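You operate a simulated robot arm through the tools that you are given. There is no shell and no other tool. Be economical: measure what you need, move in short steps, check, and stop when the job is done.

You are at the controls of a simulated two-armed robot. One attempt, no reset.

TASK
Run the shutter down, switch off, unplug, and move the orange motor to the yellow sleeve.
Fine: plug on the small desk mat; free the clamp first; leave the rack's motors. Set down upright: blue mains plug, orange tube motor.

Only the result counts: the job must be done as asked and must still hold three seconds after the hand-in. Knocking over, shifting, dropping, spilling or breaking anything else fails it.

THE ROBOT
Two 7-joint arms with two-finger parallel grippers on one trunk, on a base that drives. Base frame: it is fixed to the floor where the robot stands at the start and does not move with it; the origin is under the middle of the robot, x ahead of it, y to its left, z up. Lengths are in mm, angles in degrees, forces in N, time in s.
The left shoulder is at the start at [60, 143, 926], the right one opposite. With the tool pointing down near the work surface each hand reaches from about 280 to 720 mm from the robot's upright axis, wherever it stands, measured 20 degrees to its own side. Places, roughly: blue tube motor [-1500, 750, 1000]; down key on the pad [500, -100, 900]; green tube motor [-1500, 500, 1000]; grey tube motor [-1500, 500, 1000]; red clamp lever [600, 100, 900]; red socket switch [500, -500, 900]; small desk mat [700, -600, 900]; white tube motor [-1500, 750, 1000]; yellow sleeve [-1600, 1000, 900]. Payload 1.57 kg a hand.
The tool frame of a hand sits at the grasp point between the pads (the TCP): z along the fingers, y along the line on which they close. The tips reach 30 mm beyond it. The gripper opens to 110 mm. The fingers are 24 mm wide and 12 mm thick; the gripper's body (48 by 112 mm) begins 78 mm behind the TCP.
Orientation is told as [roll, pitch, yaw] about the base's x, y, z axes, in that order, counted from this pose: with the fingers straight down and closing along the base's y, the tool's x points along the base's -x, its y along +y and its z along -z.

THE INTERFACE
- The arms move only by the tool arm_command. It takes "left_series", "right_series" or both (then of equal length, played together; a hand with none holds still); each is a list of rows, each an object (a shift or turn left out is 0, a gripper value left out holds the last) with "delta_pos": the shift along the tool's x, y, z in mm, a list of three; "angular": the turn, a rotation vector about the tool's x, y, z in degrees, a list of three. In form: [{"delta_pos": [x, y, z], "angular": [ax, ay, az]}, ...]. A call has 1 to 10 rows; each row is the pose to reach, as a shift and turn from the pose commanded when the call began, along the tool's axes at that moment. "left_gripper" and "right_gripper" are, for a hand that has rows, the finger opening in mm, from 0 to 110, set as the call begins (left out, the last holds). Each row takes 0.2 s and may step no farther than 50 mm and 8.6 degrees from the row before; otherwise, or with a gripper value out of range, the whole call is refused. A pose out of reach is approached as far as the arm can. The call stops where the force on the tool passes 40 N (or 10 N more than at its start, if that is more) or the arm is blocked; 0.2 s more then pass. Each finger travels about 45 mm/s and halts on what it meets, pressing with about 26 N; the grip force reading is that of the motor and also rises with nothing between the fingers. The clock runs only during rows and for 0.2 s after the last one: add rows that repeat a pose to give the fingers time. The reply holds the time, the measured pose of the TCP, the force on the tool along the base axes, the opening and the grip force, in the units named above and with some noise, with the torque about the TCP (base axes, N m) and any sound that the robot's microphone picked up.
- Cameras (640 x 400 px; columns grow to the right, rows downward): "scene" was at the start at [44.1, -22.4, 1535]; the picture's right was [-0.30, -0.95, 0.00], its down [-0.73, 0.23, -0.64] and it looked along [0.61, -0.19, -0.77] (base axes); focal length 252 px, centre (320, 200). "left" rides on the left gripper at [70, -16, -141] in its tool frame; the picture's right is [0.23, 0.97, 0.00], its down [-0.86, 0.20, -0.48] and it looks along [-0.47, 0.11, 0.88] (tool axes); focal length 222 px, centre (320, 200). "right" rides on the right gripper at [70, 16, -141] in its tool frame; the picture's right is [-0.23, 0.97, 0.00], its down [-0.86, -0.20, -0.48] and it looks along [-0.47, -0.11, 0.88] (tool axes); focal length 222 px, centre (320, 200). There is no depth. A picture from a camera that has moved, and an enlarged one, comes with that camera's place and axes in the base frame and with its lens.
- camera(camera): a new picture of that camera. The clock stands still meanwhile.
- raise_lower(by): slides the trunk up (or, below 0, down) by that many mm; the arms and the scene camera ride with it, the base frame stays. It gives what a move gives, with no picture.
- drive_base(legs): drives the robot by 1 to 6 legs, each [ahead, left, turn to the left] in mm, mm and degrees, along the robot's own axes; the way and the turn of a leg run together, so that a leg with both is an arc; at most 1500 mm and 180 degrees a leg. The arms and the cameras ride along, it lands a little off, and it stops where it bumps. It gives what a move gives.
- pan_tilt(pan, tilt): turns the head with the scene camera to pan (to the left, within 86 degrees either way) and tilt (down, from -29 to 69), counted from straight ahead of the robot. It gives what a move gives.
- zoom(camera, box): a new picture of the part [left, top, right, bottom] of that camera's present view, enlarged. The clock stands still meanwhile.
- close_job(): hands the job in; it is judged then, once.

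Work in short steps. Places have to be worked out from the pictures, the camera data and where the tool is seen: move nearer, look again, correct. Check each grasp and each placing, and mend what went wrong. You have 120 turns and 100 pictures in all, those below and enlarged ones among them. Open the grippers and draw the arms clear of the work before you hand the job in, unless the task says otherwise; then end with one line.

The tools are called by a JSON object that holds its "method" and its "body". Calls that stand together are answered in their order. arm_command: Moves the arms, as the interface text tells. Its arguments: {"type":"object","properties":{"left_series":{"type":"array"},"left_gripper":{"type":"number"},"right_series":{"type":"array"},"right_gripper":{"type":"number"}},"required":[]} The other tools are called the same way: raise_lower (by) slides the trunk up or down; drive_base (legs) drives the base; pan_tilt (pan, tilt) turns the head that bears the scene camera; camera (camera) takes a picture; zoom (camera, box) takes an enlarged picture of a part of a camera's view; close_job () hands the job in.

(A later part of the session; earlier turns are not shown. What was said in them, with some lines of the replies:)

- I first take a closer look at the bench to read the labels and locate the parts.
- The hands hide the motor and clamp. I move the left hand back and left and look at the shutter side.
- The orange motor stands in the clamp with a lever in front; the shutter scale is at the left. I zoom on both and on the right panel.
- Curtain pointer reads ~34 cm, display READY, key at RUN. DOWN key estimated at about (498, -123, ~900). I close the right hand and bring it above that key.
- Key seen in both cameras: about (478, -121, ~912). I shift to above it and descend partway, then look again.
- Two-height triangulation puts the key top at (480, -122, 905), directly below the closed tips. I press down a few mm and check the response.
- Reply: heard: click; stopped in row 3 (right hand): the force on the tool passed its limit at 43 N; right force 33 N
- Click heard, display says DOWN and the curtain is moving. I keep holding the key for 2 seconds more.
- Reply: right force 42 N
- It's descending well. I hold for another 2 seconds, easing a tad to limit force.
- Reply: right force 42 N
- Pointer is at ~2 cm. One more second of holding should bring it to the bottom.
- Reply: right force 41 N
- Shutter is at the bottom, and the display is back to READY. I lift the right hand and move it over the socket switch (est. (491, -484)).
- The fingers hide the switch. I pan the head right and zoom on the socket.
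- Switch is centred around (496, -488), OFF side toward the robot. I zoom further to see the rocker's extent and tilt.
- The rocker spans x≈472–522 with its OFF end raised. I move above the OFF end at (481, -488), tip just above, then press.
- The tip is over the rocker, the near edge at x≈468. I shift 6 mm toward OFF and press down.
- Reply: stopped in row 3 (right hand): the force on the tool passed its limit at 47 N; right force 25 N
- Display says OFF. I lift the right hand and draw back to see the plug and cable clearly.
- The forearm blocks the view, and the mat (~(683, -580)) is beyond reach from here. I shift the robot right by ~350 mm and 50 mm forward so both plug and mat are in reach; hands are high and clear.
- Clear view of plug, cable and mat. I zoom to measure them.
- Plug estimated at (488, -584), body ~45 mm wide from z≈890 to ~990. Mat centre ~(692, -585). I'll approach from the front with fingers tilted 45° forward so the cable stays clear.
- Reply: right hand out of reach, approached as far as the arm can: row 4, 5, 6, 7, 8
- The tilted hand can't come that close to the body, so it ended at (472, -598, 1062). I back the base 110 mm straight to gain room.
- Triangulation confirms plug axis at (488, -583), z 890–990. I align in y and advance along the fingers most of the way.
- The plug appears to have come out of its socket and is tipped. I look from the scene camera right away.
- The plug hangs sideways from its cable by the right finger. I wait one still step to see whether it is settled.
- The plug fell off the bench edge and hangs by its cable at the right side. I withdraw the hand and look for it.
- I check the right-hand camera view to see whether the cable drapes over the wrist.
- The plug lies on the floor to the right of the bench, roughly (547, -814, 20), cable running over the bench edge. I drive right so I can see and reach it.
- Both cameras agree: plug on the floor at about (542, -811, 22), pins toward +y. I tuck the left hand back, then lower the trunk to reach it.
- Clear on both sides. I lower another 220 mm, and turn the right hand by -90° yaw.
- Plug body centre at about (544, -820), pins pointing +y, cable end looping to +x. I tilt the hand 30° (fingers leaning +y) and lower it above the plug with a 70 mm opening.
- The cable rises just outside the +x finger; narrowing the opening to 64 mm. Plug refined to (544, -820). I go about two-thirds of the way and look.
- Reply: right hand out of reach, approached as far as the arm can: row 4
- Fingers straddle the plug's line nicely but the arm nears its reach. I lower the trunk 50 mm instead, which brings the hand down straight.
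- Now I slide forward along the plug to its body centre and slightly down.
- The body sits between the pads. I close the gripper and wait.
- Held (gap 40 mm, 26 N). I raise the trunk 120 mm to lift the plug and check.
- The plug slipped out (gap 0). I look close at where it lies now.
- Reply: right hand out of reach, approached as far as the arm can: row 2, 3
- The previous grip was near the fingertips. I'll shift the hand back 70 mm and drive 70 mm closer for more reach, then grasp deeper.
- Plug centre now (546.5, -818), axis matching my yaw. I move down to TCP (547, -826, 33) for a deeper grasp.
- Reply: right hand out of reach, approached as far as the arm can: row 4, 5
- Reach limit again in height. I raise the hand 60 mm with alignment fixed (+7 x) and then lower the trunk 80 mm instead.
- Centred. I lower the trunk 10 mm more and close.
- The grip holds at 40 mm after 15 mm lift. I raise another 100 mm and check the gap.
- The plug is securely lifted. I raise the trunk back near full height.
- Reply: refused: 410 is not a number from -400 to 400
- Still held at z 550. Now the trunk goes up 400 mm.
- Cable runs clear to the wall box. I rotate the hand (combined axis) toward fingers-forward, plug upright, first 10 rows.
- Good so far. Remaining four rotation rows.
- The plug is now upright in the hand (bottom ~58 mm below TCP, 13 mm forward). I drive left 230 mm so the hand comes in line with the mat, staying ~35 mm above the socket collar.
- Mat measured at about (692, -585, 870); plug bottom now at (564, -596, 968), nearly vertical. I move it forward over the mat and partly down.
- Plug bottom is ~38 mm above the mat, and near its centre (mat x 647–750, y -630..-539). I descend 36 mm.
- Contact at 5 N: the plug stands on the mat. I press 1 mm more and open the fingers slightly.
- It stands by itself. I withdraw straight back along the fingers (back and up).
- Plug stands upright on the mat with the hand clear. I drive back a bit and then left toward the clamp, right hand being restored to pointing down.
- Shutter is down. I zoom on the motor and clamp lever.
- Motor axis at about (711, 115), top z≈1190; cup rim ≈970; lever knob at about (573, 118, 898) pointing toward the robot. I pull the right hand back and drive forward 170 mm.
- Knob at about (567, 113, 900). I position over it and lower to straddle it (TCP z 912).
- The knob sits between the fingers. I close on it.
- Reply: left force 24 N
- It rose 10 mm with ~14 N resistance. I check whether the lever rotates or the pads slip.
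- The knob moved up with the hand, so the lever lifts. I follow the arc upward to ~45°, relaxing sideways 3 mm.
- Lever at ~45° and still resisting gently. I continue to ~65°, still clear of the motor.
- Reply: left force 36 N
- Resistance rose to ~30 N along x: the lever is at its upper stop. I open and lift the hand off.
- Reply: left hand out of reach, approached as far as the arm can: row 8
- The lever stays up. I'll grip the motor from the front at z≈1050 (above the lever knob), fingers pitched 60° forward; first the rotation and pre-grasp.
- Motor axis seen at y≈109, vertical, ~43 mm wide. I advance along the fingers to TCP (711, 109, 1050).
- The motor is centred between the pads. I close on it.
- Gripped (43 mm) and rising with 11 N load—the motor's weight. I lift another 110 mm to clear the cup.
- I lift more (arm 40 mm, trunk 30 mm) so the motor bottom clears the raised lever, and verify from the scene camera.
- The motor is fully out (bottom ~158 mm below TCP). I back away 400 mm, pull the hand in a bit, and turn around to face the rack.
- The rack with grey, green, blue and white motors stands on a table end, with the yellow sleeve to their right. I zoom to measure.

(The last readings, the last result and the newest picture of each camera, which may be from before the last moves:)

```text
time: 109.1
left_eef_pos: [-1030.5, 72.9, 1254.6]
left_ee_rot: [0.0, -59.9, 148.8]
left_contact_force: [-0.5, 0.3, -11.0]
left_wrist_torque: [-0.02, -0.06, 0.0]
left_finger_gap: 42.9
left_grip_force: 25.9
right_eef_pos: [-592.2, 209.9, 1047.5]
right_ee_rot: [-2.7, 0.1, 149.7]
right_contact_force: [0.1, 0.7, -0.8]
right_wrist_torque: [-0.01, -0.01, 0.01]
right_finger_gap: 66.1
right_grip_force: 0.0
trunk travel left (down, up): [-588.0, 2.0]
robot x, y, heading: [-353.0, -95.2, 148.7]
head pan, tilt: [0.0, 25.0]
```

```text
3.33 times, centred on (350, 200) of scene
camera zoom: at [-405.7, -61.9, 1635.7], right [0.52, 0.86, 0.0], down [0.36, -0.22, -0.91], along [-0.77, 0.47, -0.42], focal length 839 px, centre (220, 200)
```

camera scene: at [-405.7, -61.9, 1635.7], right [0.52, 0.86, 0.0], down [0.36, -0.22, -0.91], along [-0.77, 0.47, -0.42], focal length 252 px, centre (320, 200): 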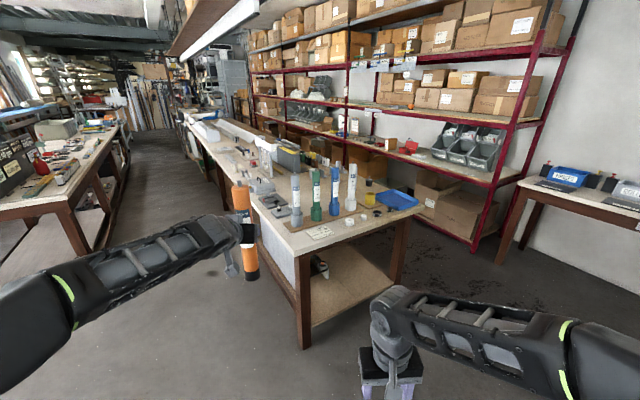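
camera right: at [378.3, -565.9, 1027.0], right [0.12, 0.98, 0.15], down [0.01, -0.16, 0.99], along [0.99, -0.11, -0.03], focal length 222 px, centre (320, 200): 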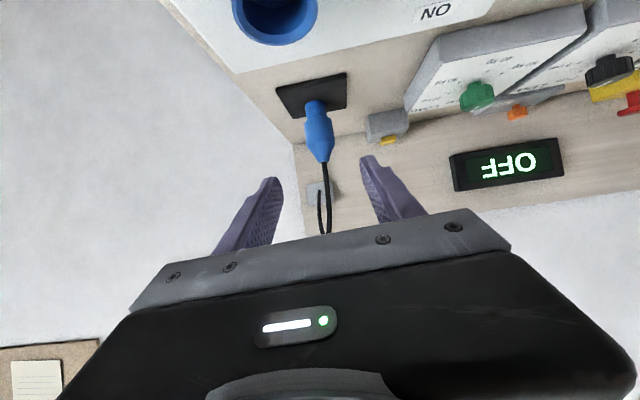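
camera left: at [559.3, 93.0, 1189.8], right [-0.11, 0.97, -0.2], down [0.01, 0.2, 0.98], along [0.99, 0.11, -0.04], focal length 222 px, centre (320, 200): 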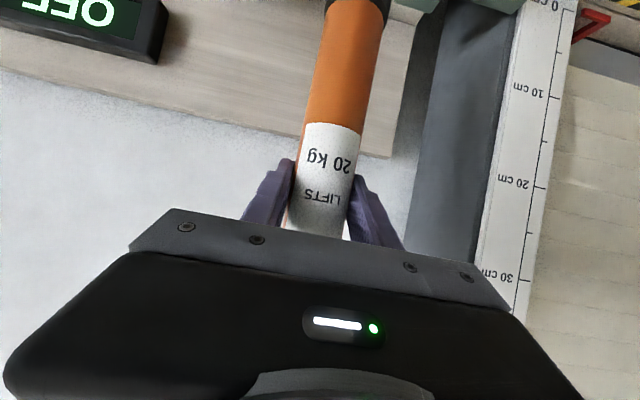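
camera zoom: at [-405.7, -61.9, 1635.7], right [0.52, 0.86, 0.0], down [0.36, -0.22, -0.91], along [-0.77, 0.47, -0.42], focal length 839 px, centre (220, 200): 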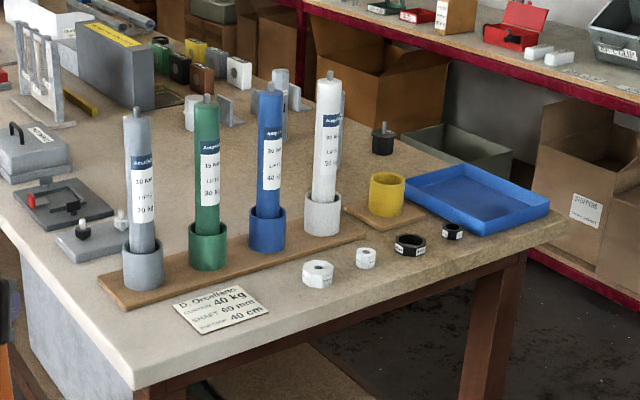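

Sleeve estimated near (-1557, 1034), rim z≈960; table edge at x≈-1320; white motor at (-1566, 879). I turn to face -x, drive sideways to line up, staying well back first.

{"method": "drive_base", "body": {"legs": [[0, 0, 31.3], [0, -1337, 0], [200, 0, 0]]}}

{"method": "pan_tilt", "body": {"pan": 10, "tilt": 35}}

{"method": "camera", "body": {"camera": "scene"}}

```text
time: 118.4
left_eef_pos: [-1214.9, 1023.4, 1253.1]
left_ee_rot: [-0.1, -59.9, 180.0]
left_contact_force: [-0.6, 0.2, -11.4]
left_wrist_torque: [0.0, -0.03, 0.01]
left_finger_gap: 42.8
left_grip_force: 26.4
right_eef_pos: [-913.8, 1368.7, 1046.2]
right_ee_rot: [-2.6, 0.2, -179.1]
right_contact_force: [0.1, -0.4, 0.2]
right_wrist_torque: [0.01, -0.04, 0.01]
right_finger_gap: 66.1
right_grip_force: 0.0
trunk travel left (down, up): [-588.0, 2.0]
robot x, y, heading: [-548.5, 1230.6, 179.9]
head pan, tilt: [0.0, 25.0]
```

```text
time: 119.2
left_eef_pos: [-1213.7, 1023.2, 1254.4]
left_ee_rot: [-0.1, -59.8, 180.0]
left_contact_force: [0.3, -0.5, -11.3]
left_wrist_torque: [-0.03, -0.09, 0.0]
left_finger_gap: 42.9
left_grip_force: 26.6
right_eef_pos: [-909.5, 1368.1, 1046.1]
right_ee_rot: [-2.6, 0.1, -179.1]
right_contact_force: [-0.1, 0.3, 0.6]
right_wrist_torque: [-0.02, 0.01, -0.01]
right_finger_gap: 66.0
right_grip_force: 0.1
trunk travel left (down, up): [-588.0, 2.0]
robot x, y, heading: [-548.9, 1235.5, 180.1]
head pan, tilt: [10.0, 35.0]
```

```text
10 pictures are left
camera scene: at [-604.4, 1216.9, 1620.1], right [-0.17, 0.99, 0.0], down [0.57, 0.1, -0.82], along [-0.81, -0.14, -0.57], focal length 252 px, centre (320, 200)
```

scene: 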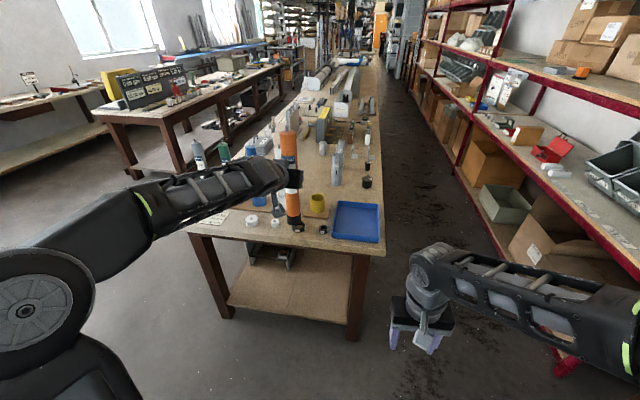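

I zoom on the sleeve for an accurate bearing.

{"method": "zoom", "body": {"camera": "scene", "box": [250, 130, 390, 250]}}

```text
3.33 times, centred on (320, 190) of scene
camera zoom: at [-604.4, 1216.9, 1620.1], right [-0.17, 0.99, 0.0], down [0.57, 0.1, -0.82], along [-0.81, -0.14, -0.57], focal length 839 px, centre (320, 233)
```

zoom: 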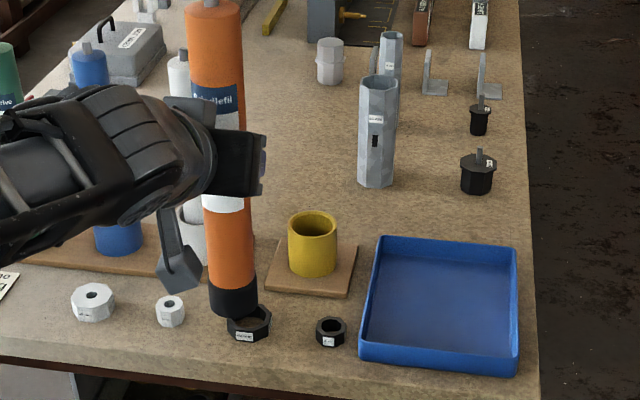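

Two-view triangulation gives the sleeve rim at (-1562, 1035, 957). The motor bottom is directly below the TCP at z≈1094. I drive ahead 335 mm.

{"method": "drive_base", "body": {"legs": [[335, -10, 0]]}}

```text
time: 121.4
left_eef_pos: [-1557.8, 1037.3, 1252.7]
left_ee_rot: [-0.1, -59.8, 179.8]
left_contact_force: [-0.2, -0.2, -10.8]
left_wrist_torque: [-0.01, -0.07, 0.01]
left_finger_gap: 42.9
left_grip_force: 25.6
right_eef_pos: [-1253.1, 1380.5, 1046.0]
right_ee_rot: [-2.6, 0.2, -179.3]
right_contact_force: [-0.9, 0.0, 0.0]
right_wrist_torque: [0.01, -0.01, 0.01]
right_finger_gap: 66.2
right_grip_force: 0.2
trunk travel left (down, up): [-588.0, 2.0]
robot x, y, heading: [-887.6, 1246.2, 179.8]
head pan, tilt: [10.0, 35.0]
```

TCP is at (-1558, 1037), within a few mm. I correct that offset, lower the motor ~112 mm to just above the rim, and compare in a zoomed picture.

{"method": "arm_command", "body": {"left_series": [{"delta_pos": [22, 1, 14]}, {"delta_pos": [52, 2, 33]}, {"delta_pos": [80, 2.5, 50]}, {"delta_pos": [95, 2.5, 59.5]}, {"delta_pos": [95, 2.5, 59.5]}]}}

{"method": "pan_tilt", "body": {"pan": 15, "tilt": 40}}

{"method": "zoom", "body": {"camera": "scene", "box": [270, 140, 390, 240]}}

```text
time: 122.6
left_eef_pos: [-1560.6, 1035.6, 1141.5]
left_ee_rot: [-0.1, -59.8, 179.9]
left_contact_force: [-0.3, 0.6, -11.3]
left_wrist_torque: [0.01, -0.09, 0.02]
left_finger_gap: 42.7
left_grip_force: 25.3
right_eef_pos: [-1251.3, 1380.6, 1047.1]
right_ee_rot: [-2.6, 0.2, -179.3]
right_contact_force: [-0.6, 0.1, 0.5]
right_wrist_torque: [0.01, -0.01, -0.02]
right_finger_gap: 66.3
right_grip_force: 0.0
trunk travel left (down, up): [-588.0, 2.0]
robot x, y, heading: [-884.4, 1243.1, 179.7]
head pan, tilt: [10.0, 35.0]
```

```text
time: 123.2
left_eef_pos: [-1560.0, 1034.6, 1142.5]
left_ee_rot: [-0.1, -59.7, 179.8]
left_contact_force: [0.2, 0.2, -11.9]
left_wrist_torque: [0.02, -0.08, 0.0]
left_finger_gap: 42.9
left_grip_force: 26.2
right_eef_pos: [-1251.7, 1380.2, 1047.1]
right_ee_rot: [-2.6, 0.0, -179.4]
right_contact_force: [-0.2, 0.4, 0.5]
right_wrist_torque: [-0.04, -0.03, 0.03]
right_finger_gap: 66.0
right_grip_force: 0.0
trunk travel left (down, up): [-588.0, 2.0]
robot x, y, heading: [-890.1, 1242.5, 179.6]
head pan, tilt: [15.0, 40.0]
```

```text
4.00 times, centred on (330, 190) of scene
camera zoom: at [-941.8, 1221.7, 1612.5], right [-0.25, 0.97, 0.0], down [0.62, 0.16, -0.77], along [-0.74, -0.19, -0.64], focal length 1006 px, centre (280, 240)
```

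zoom: 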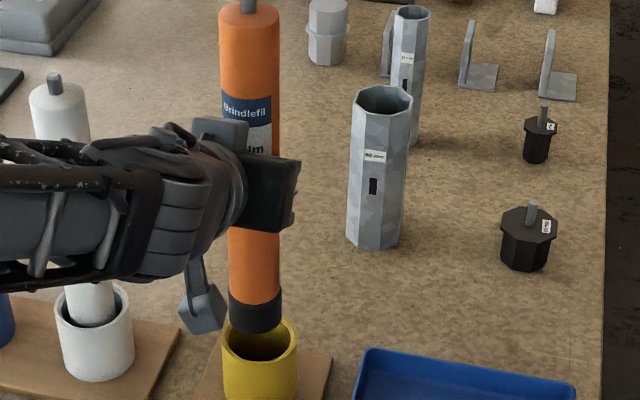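

The bottom sits just above the rim, appearing slightly left/far of centre. I shift +4 mm in x and y and lower 12 mm, then compare again.

{"method": "arm_command", "body": {"left_series": [{"delta_pos": [2, -4, -3.5]}, {"delta_pos": [12.4, -4, 2.5]}, {"delta_pos": [12.4, -4, 2.5]}]}}

{"method": "zoom", "body": {"camera": "scene", "box": [295, 200, 351, 240]}}

```text
time: 124.0
left_eef_pos: [-1555.7, 1038.9, 1130.6]
left_ee_rot: [-0.1, -59.9, 179.8]
left_contact_force: [-0.3, 0.6, -11.4]
left_wrist_torque: [0.03, -0.08, -0.01]
left_finger_gap: 42.6
left_grip_force: 26.3
right_eef_pos: [-1251.2, 1381.0, 1047.1]
right_ee_rot: [-2.7, 0.2, -179.3]
right_contact_force: [0.1, 0.2, 0.5]
right_wrist_torque: [0.05, -0.01, -0.01]
right_finger_gap: 65.8
right_grip_force: 0.1
trunk travel left (down, up): [-588.0, 2.0]
robot x, y, heading: [-889.4, 1243.3, 180.0]
head pan, tilt: [15.0, 40.0]
```

```text
10.00 times, centred on (323, 220) of scene
camera zoom: at [-941.2, 1221.9, 1612.5], right [-0.25, 0.97, 0.0], down [0.62, 0.16, -0.77], along [-0.74, -0.19, -0.64], focal length 2516 px, centre (290, 0)
```

zoom: 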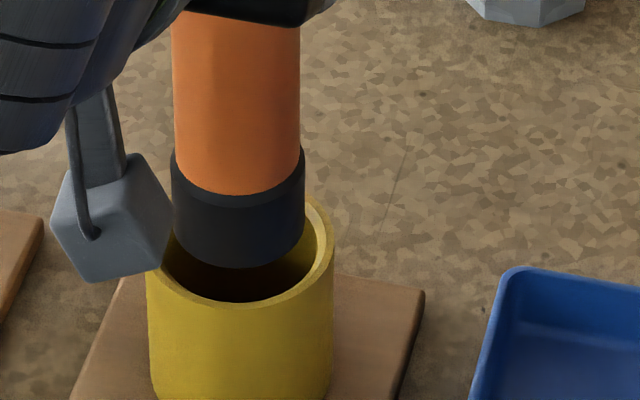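

Lateral alignment is within 1 mm; about 10–13 mm above the rim. I lower 12 mm and watch the force.

{"method": "arm_command", "body": {"left_series": [{"delta_pos": [5, -0.8, 3]}, {"delta_pos": [10.4, -0.8, 6]}, {"delta_pos": [10.4, -0.8, 6]}]}}

{"method": "zoom", "body": {"camera": "scene", "box": [295, 200, 351, 240]}}

```text
time: 124.8
left_eef_pos: [-1556.6, 1039.5, 1118.2]
left_ee_rot: [-0.1, -59.8, 179.7]
left_contact_force: [-0.3, -0.4, -11.9]
left_wrist_torque: [0.05, -0.07, -0.04]
left_finger_gap: 42.7
left_grip_force: 25.8
right_eef_pos: [-1251.9, 1380.9, 1046.7]
right_ee_rot: [-2.6, 0.1, -179.3]
right_contact_force: [0.4, 0.0, 0.6]
right_wrist_torque: [0.0, 0.01, 0.02]
right_finger_gap: 65.8
right_grip_force: 0.0
trunk travel left (down, up): [-588.0, 2.0]
robot x, y, heading: [-889.2, 1248.7, 179.8]
head pan, tilt: [15.0, 40.0]
```

```text
10.00 times, centred on (323, 220) of scene
camera zoom: at [-941.5, 1221.7, 1612.4], right [-0.25, 0.97, 0.0], down [0.62, 0.16, -0.77], along [-0.74, -0.19, -0.64], focal length 2516 px, centre (290, 0)
```

zoom: 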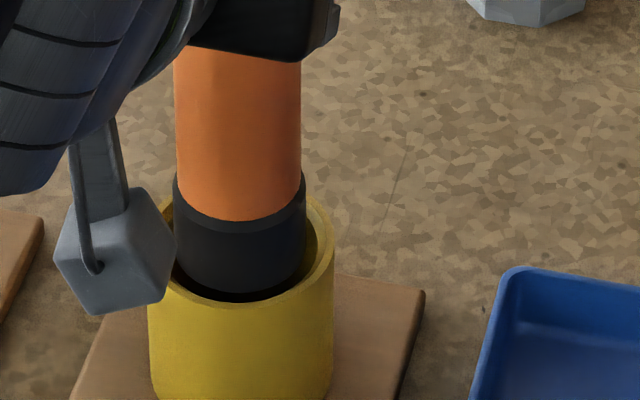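

No contact and the end now sits within the rim ellipse. I nudge 1 mm away and continue lowering 20 mm in small steps.

{"method": "arm_command", "body": {"left_series": [{"delta_pos": [3, 0, 3]}, {"delta_pos": [7, 0, 5.5]}, {"delta_pos": [12, 0, 8.5]}, {"delta_pos": [17, 0, 11]}]}}

```text
time: 125.8
left_eef_pos: [-1555.3, 1038.4, 1097.6]
left_ee_rot: [0.0, -59.8, 179.7]
left_contact_force: [-0.2, 0.7, -11.9]
left_wrist_torque: [0.0, -0.05, -0.02]
left_finger_gap: 42.6
left_grip_force: 26.8
right_eef_pos: [-1251.8, 1380.5, 1046.5]
right_ee_rot: [-2.6, 0.1, -179.3]
right_contact_force: [0.0, -0.5, 0.5]
right_wrist_torque: [0.02, -0.02, -0.04]
right_finger_gap: 66.1
right_grip_force: 0.1
trunk travel left (down, up): [-588.0, 2.0]
robot x, y, heading: [-887.0, 1244.0, 179.5]
head pan, tilt: [15.0, 40.0]
```

Still free; it's entering the sleeve. I lower 40 mm more.

{"method": "arm_command", "body": {"left_series": [{"delta_pos": [8.7, 0, 5]}, {"delta_pos": [17.3, 0, 10]}, {"delta_pos": [26, 0, 15]}, {"delta_pos": [34.6, 0, 20]}, {"delta_pos": [34.6, 0, 20]}]}}

{"method": "zoom", "body": {"camera": "scene", "box": [270, 140, 390, 240]}}

```text
time: 127.0
left_eef_pos: [-1557.4, 1040.1, 1057.5]
left_ee_rot: [0.0, -59.9, 179.8]
left_contact_force: [0.5, -0.2, -11.5]
left_wrist_torque: [-0.04, -0.09, -0.04]
left_finger_gap: 42.6
left_grip_force: 26.0
right_eef_pos: [-1252.2, 1380.8, 1046.4]
right_ee_rot: [-2.6, 0.2, -179.3]
right_contact_force: [0.3, 0.6, 0.1]
right_wrist_torque: [0.0, 0.0, 0.0]
right_finger_gap: 66.0
right_grip_force: 0.1
trunk travel left (down, up): [-588.0, 2.0]
robot x, y, heading: [-887.3, 1244.4, 179.6]
head pan, tilt: [15.0, 40.0]
```

```text
4.00 times, centred on (330, 190) of scene
camera zoom: at [-941.5, 1221.9, 1612.4], right [-0.25, 0.97, 0.0], down [0.62, 0.16, -0.77], along [-0.74, -0.19, -0.64], focal length 1006 px, centre (280, 240)
```

zoom: 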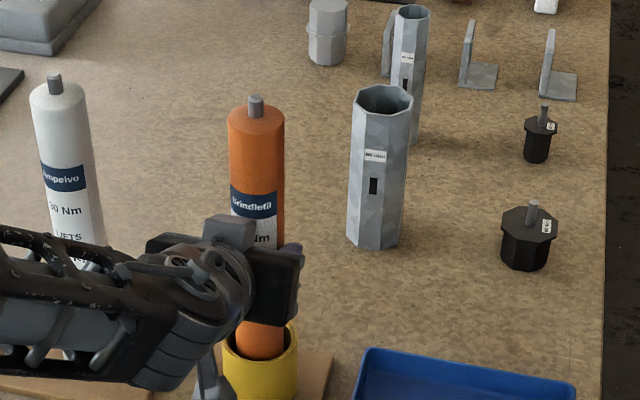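

It's deep in the sleeve, upright. I lower in small steps until it rests on the bottom.

{"method": "arm_command", "body": {"left_series": [{"delta_pos": [2.6, 0, 1.5]}, {"delta_pos": [5.2, 0, 3]}, {"delta_pos": [7.8, 0, 4.5]}, {"delta_pos": [7.8, 0, 4.5]}]}}

```text
time: 128.1
left_eef_pos: [-1557.1, 1038.6, 1049.6]
left_ee_rot: [0.0, -60.2, 179.6]
left_contact_force: [-0.9, -0.6, -0.8]
left_wrist_torque: [-0.07, 0.18, 0.02]
left_finger_gap: 42.8
left_grip_force: 25.7
right_eef_pos: [-1250.9, 1381.6, 1046.8]
right_ee_rot: [-2.6, 0.0, -179.3]
right_contact_force: [0.0, -0.3, 0.5]
right_wrist_torque: [0.0, 0.02, 0.02]
right_finger_gap: 66.0
right_grip_force: 0.1
trunk travel left (down, up): [-588.0, 2.0]
robot x, y, heading: [-891.1, 1242.4, 179.6]
head pan, tilt: [15.0, 40.0]
```

The load is off the hand: the motor rests in the sleeve. I open and withdraw backward along the fingers.

{"method": "arm_command", "body": {"left_series": [{"delta_pos": [0, 0, 0]}, {"delta_pos": [0, 0, 0]}, {"delta_pos": [0, 0, 0]}, {"delta_pos": [0, 0, -20]}, {"delta_pos": [0, 0, -60]}, {"delta_pos": [0, 0, -105]}, {"delta_pos": [0, 0, -150]}], "left_gripper": 74}}

{"method": "camera", "body": {"camera": "left"}}

```text
time: 129.7
left_eef_pos: [-1423.1, 1040.4, 1123.7]
left_ee_rot: [0.0, -60.0, 179.7]
left_contact_force: [1.3, 0.2, -0.3]
left_wrist_torque: [-0.01, 0.02, 0.0]
left_finger_gap: 74.0
left_grip_force: 0.1
right_eef_pos: [-1250.5, 1381.8, 1047.2]
right_ee_rot: [-2.6, -0.1, -179.3]
right_contact_force: [0.3, 0.3, 0.1]
right_wrist_torque: [0.0, 0.0, 0.03]
right_finger_gap: 66.0
right_grip_force: 0.0
trunk travel left (down, up): [-588.0, 2.0]
robot x, y, heading: [-889.2, 1242.8, 179.7]
head pan, tilt: [15.0, 40.0]
```

```text
4 pictures are left
camera left: at [-1265.9, 1055.1, 1134.6], right [0.11, -0.97, -0.2], down [-0.01, -0.2, 0.98], along [-0.99, -0.1, -0.04], focal length 222 px, centre (320, 200)
```

left: 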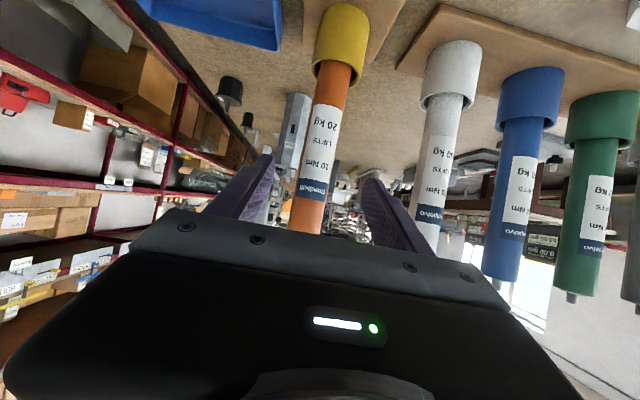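

The orange motor stands upright in the yellow sleeve, and the rack motors are untouched. I back away and turn to make a last check of the bench (plug, display).

{"method": "drive_base", "body": {"legs": [[-450, 0, 0], [0, 0, 122]]}}

{"method": "pan_tilt", "body": {"pan": 0, "tilt": 18}}

{"method": "camera", "body": {"camera": "scene"}}

```text
time: 137.6
left_eef_pos: [35.5, 903.4, 1123.5]
left_ee_rot: [0.1, -60.0, -56.7]
left_contact_force: [-0.3, 0.3, -0.7]
left_wrist_torque: [0.0, -0.02, -0.01]
left_finger_gap: 74.1
left_grip_force: 0.0
right_eef_pos: [-343.9, 860.5, 1047.1]
right_ee_rot: [-2.7, 0.1, -55.8]
right_contact_force: [0.0, -0.4, -0.4]
right_wrist_torque: [-0.01, -0.01, 0.04]
right_finger_gap: 66.0
right_grip_force: 0.1
trunk travel left (down, up): [-588.0, 2.0]
robot x, y, heading: [-428.3, 1238.4, -56.6]
head pan, tilt: [15.0, 40.0]
```

```text
time: 138.4
left_eef_pos: [36.0, 904.3, 1123.0]
left_ee_rot: [0.0, -59.9, -56.7]
left_contact_force: [0.9, 0.9, -0.1]
left_wrist_torque: [-0.01, 0.02, 0.03]
left_finger_gap: 73.7
left_grip_force: 0.0
right_eef_pos: [-344.6, 859.6, 1046.3]
right_ee_rot: [-2.7, 0.2, -55.7]
right_contact_force: [0.2, 0.9, -0.6]
right_wrist_torque: [0.02, 0.04, 0.02]
right_finger_gap: 66.1
right_grip_force: 0.1
trunk travel left (down, up): [-588.0, 2.0]
robot x, y, heading: [-429.1, 1239.6, -56.7]
head pan, tilt: [0.0, 18.0]
```

```text
3 pictures are left
camera scene: at [-393.6, 1187.2, 1647.1], right [-0.84, -0.55, 0.0], down [-0.17, 0.26, -0.95], along [0.52, -0.8, -0.31], focal length 252 px, centre (320, 200)
```

scene: 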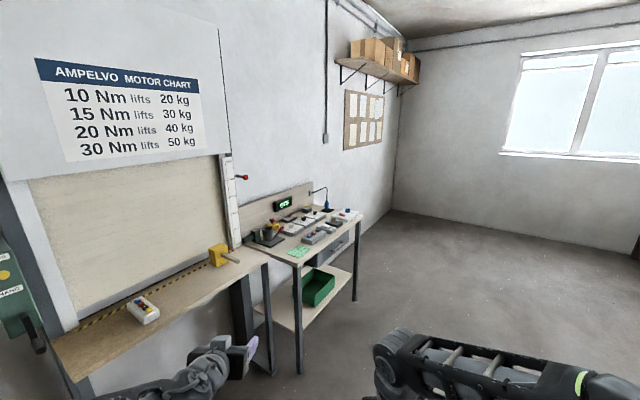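

{"method": "zoom", "body": {"camera": "scene", "box": [240, 175, 370, 260]}}

```text
4.71 times, centred on (305, 218) of scene
camera zoom: at [-393.6, 1187.2, 1647.1], right [-0.84, -0.55, 0.0], down [-0.17, 0.26, -0.95], along [0.52, -0.8, -0.31], focal length 1184 px, centre (391, 118)
```

zoom: 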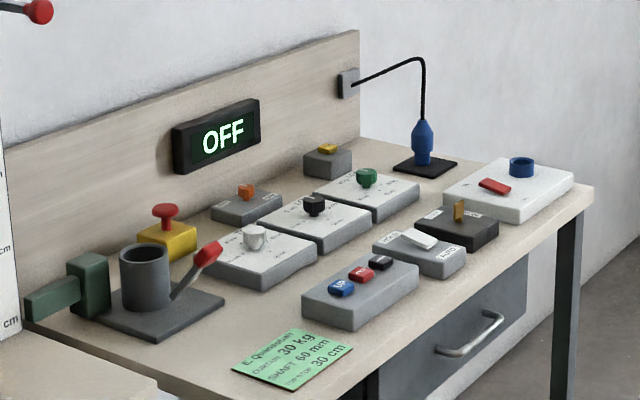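

The bench looks right: display OFF, plug upright on the mat, clamp lever raised, cup empty, shutter down. The hands are open and clear, so I hand in.

{"method": "close_job", "body": {}}

```text
The job is handed in.
```

The job is handed in: the shutter is down, the switch is off, the blue plug stands upright on the small desk mat, the clamp is free, and the orange motor stands upright in the yellow sleeve; on the way the plug was pulled out by accident and fell to the floor, and I picked it up and set it on the mat.
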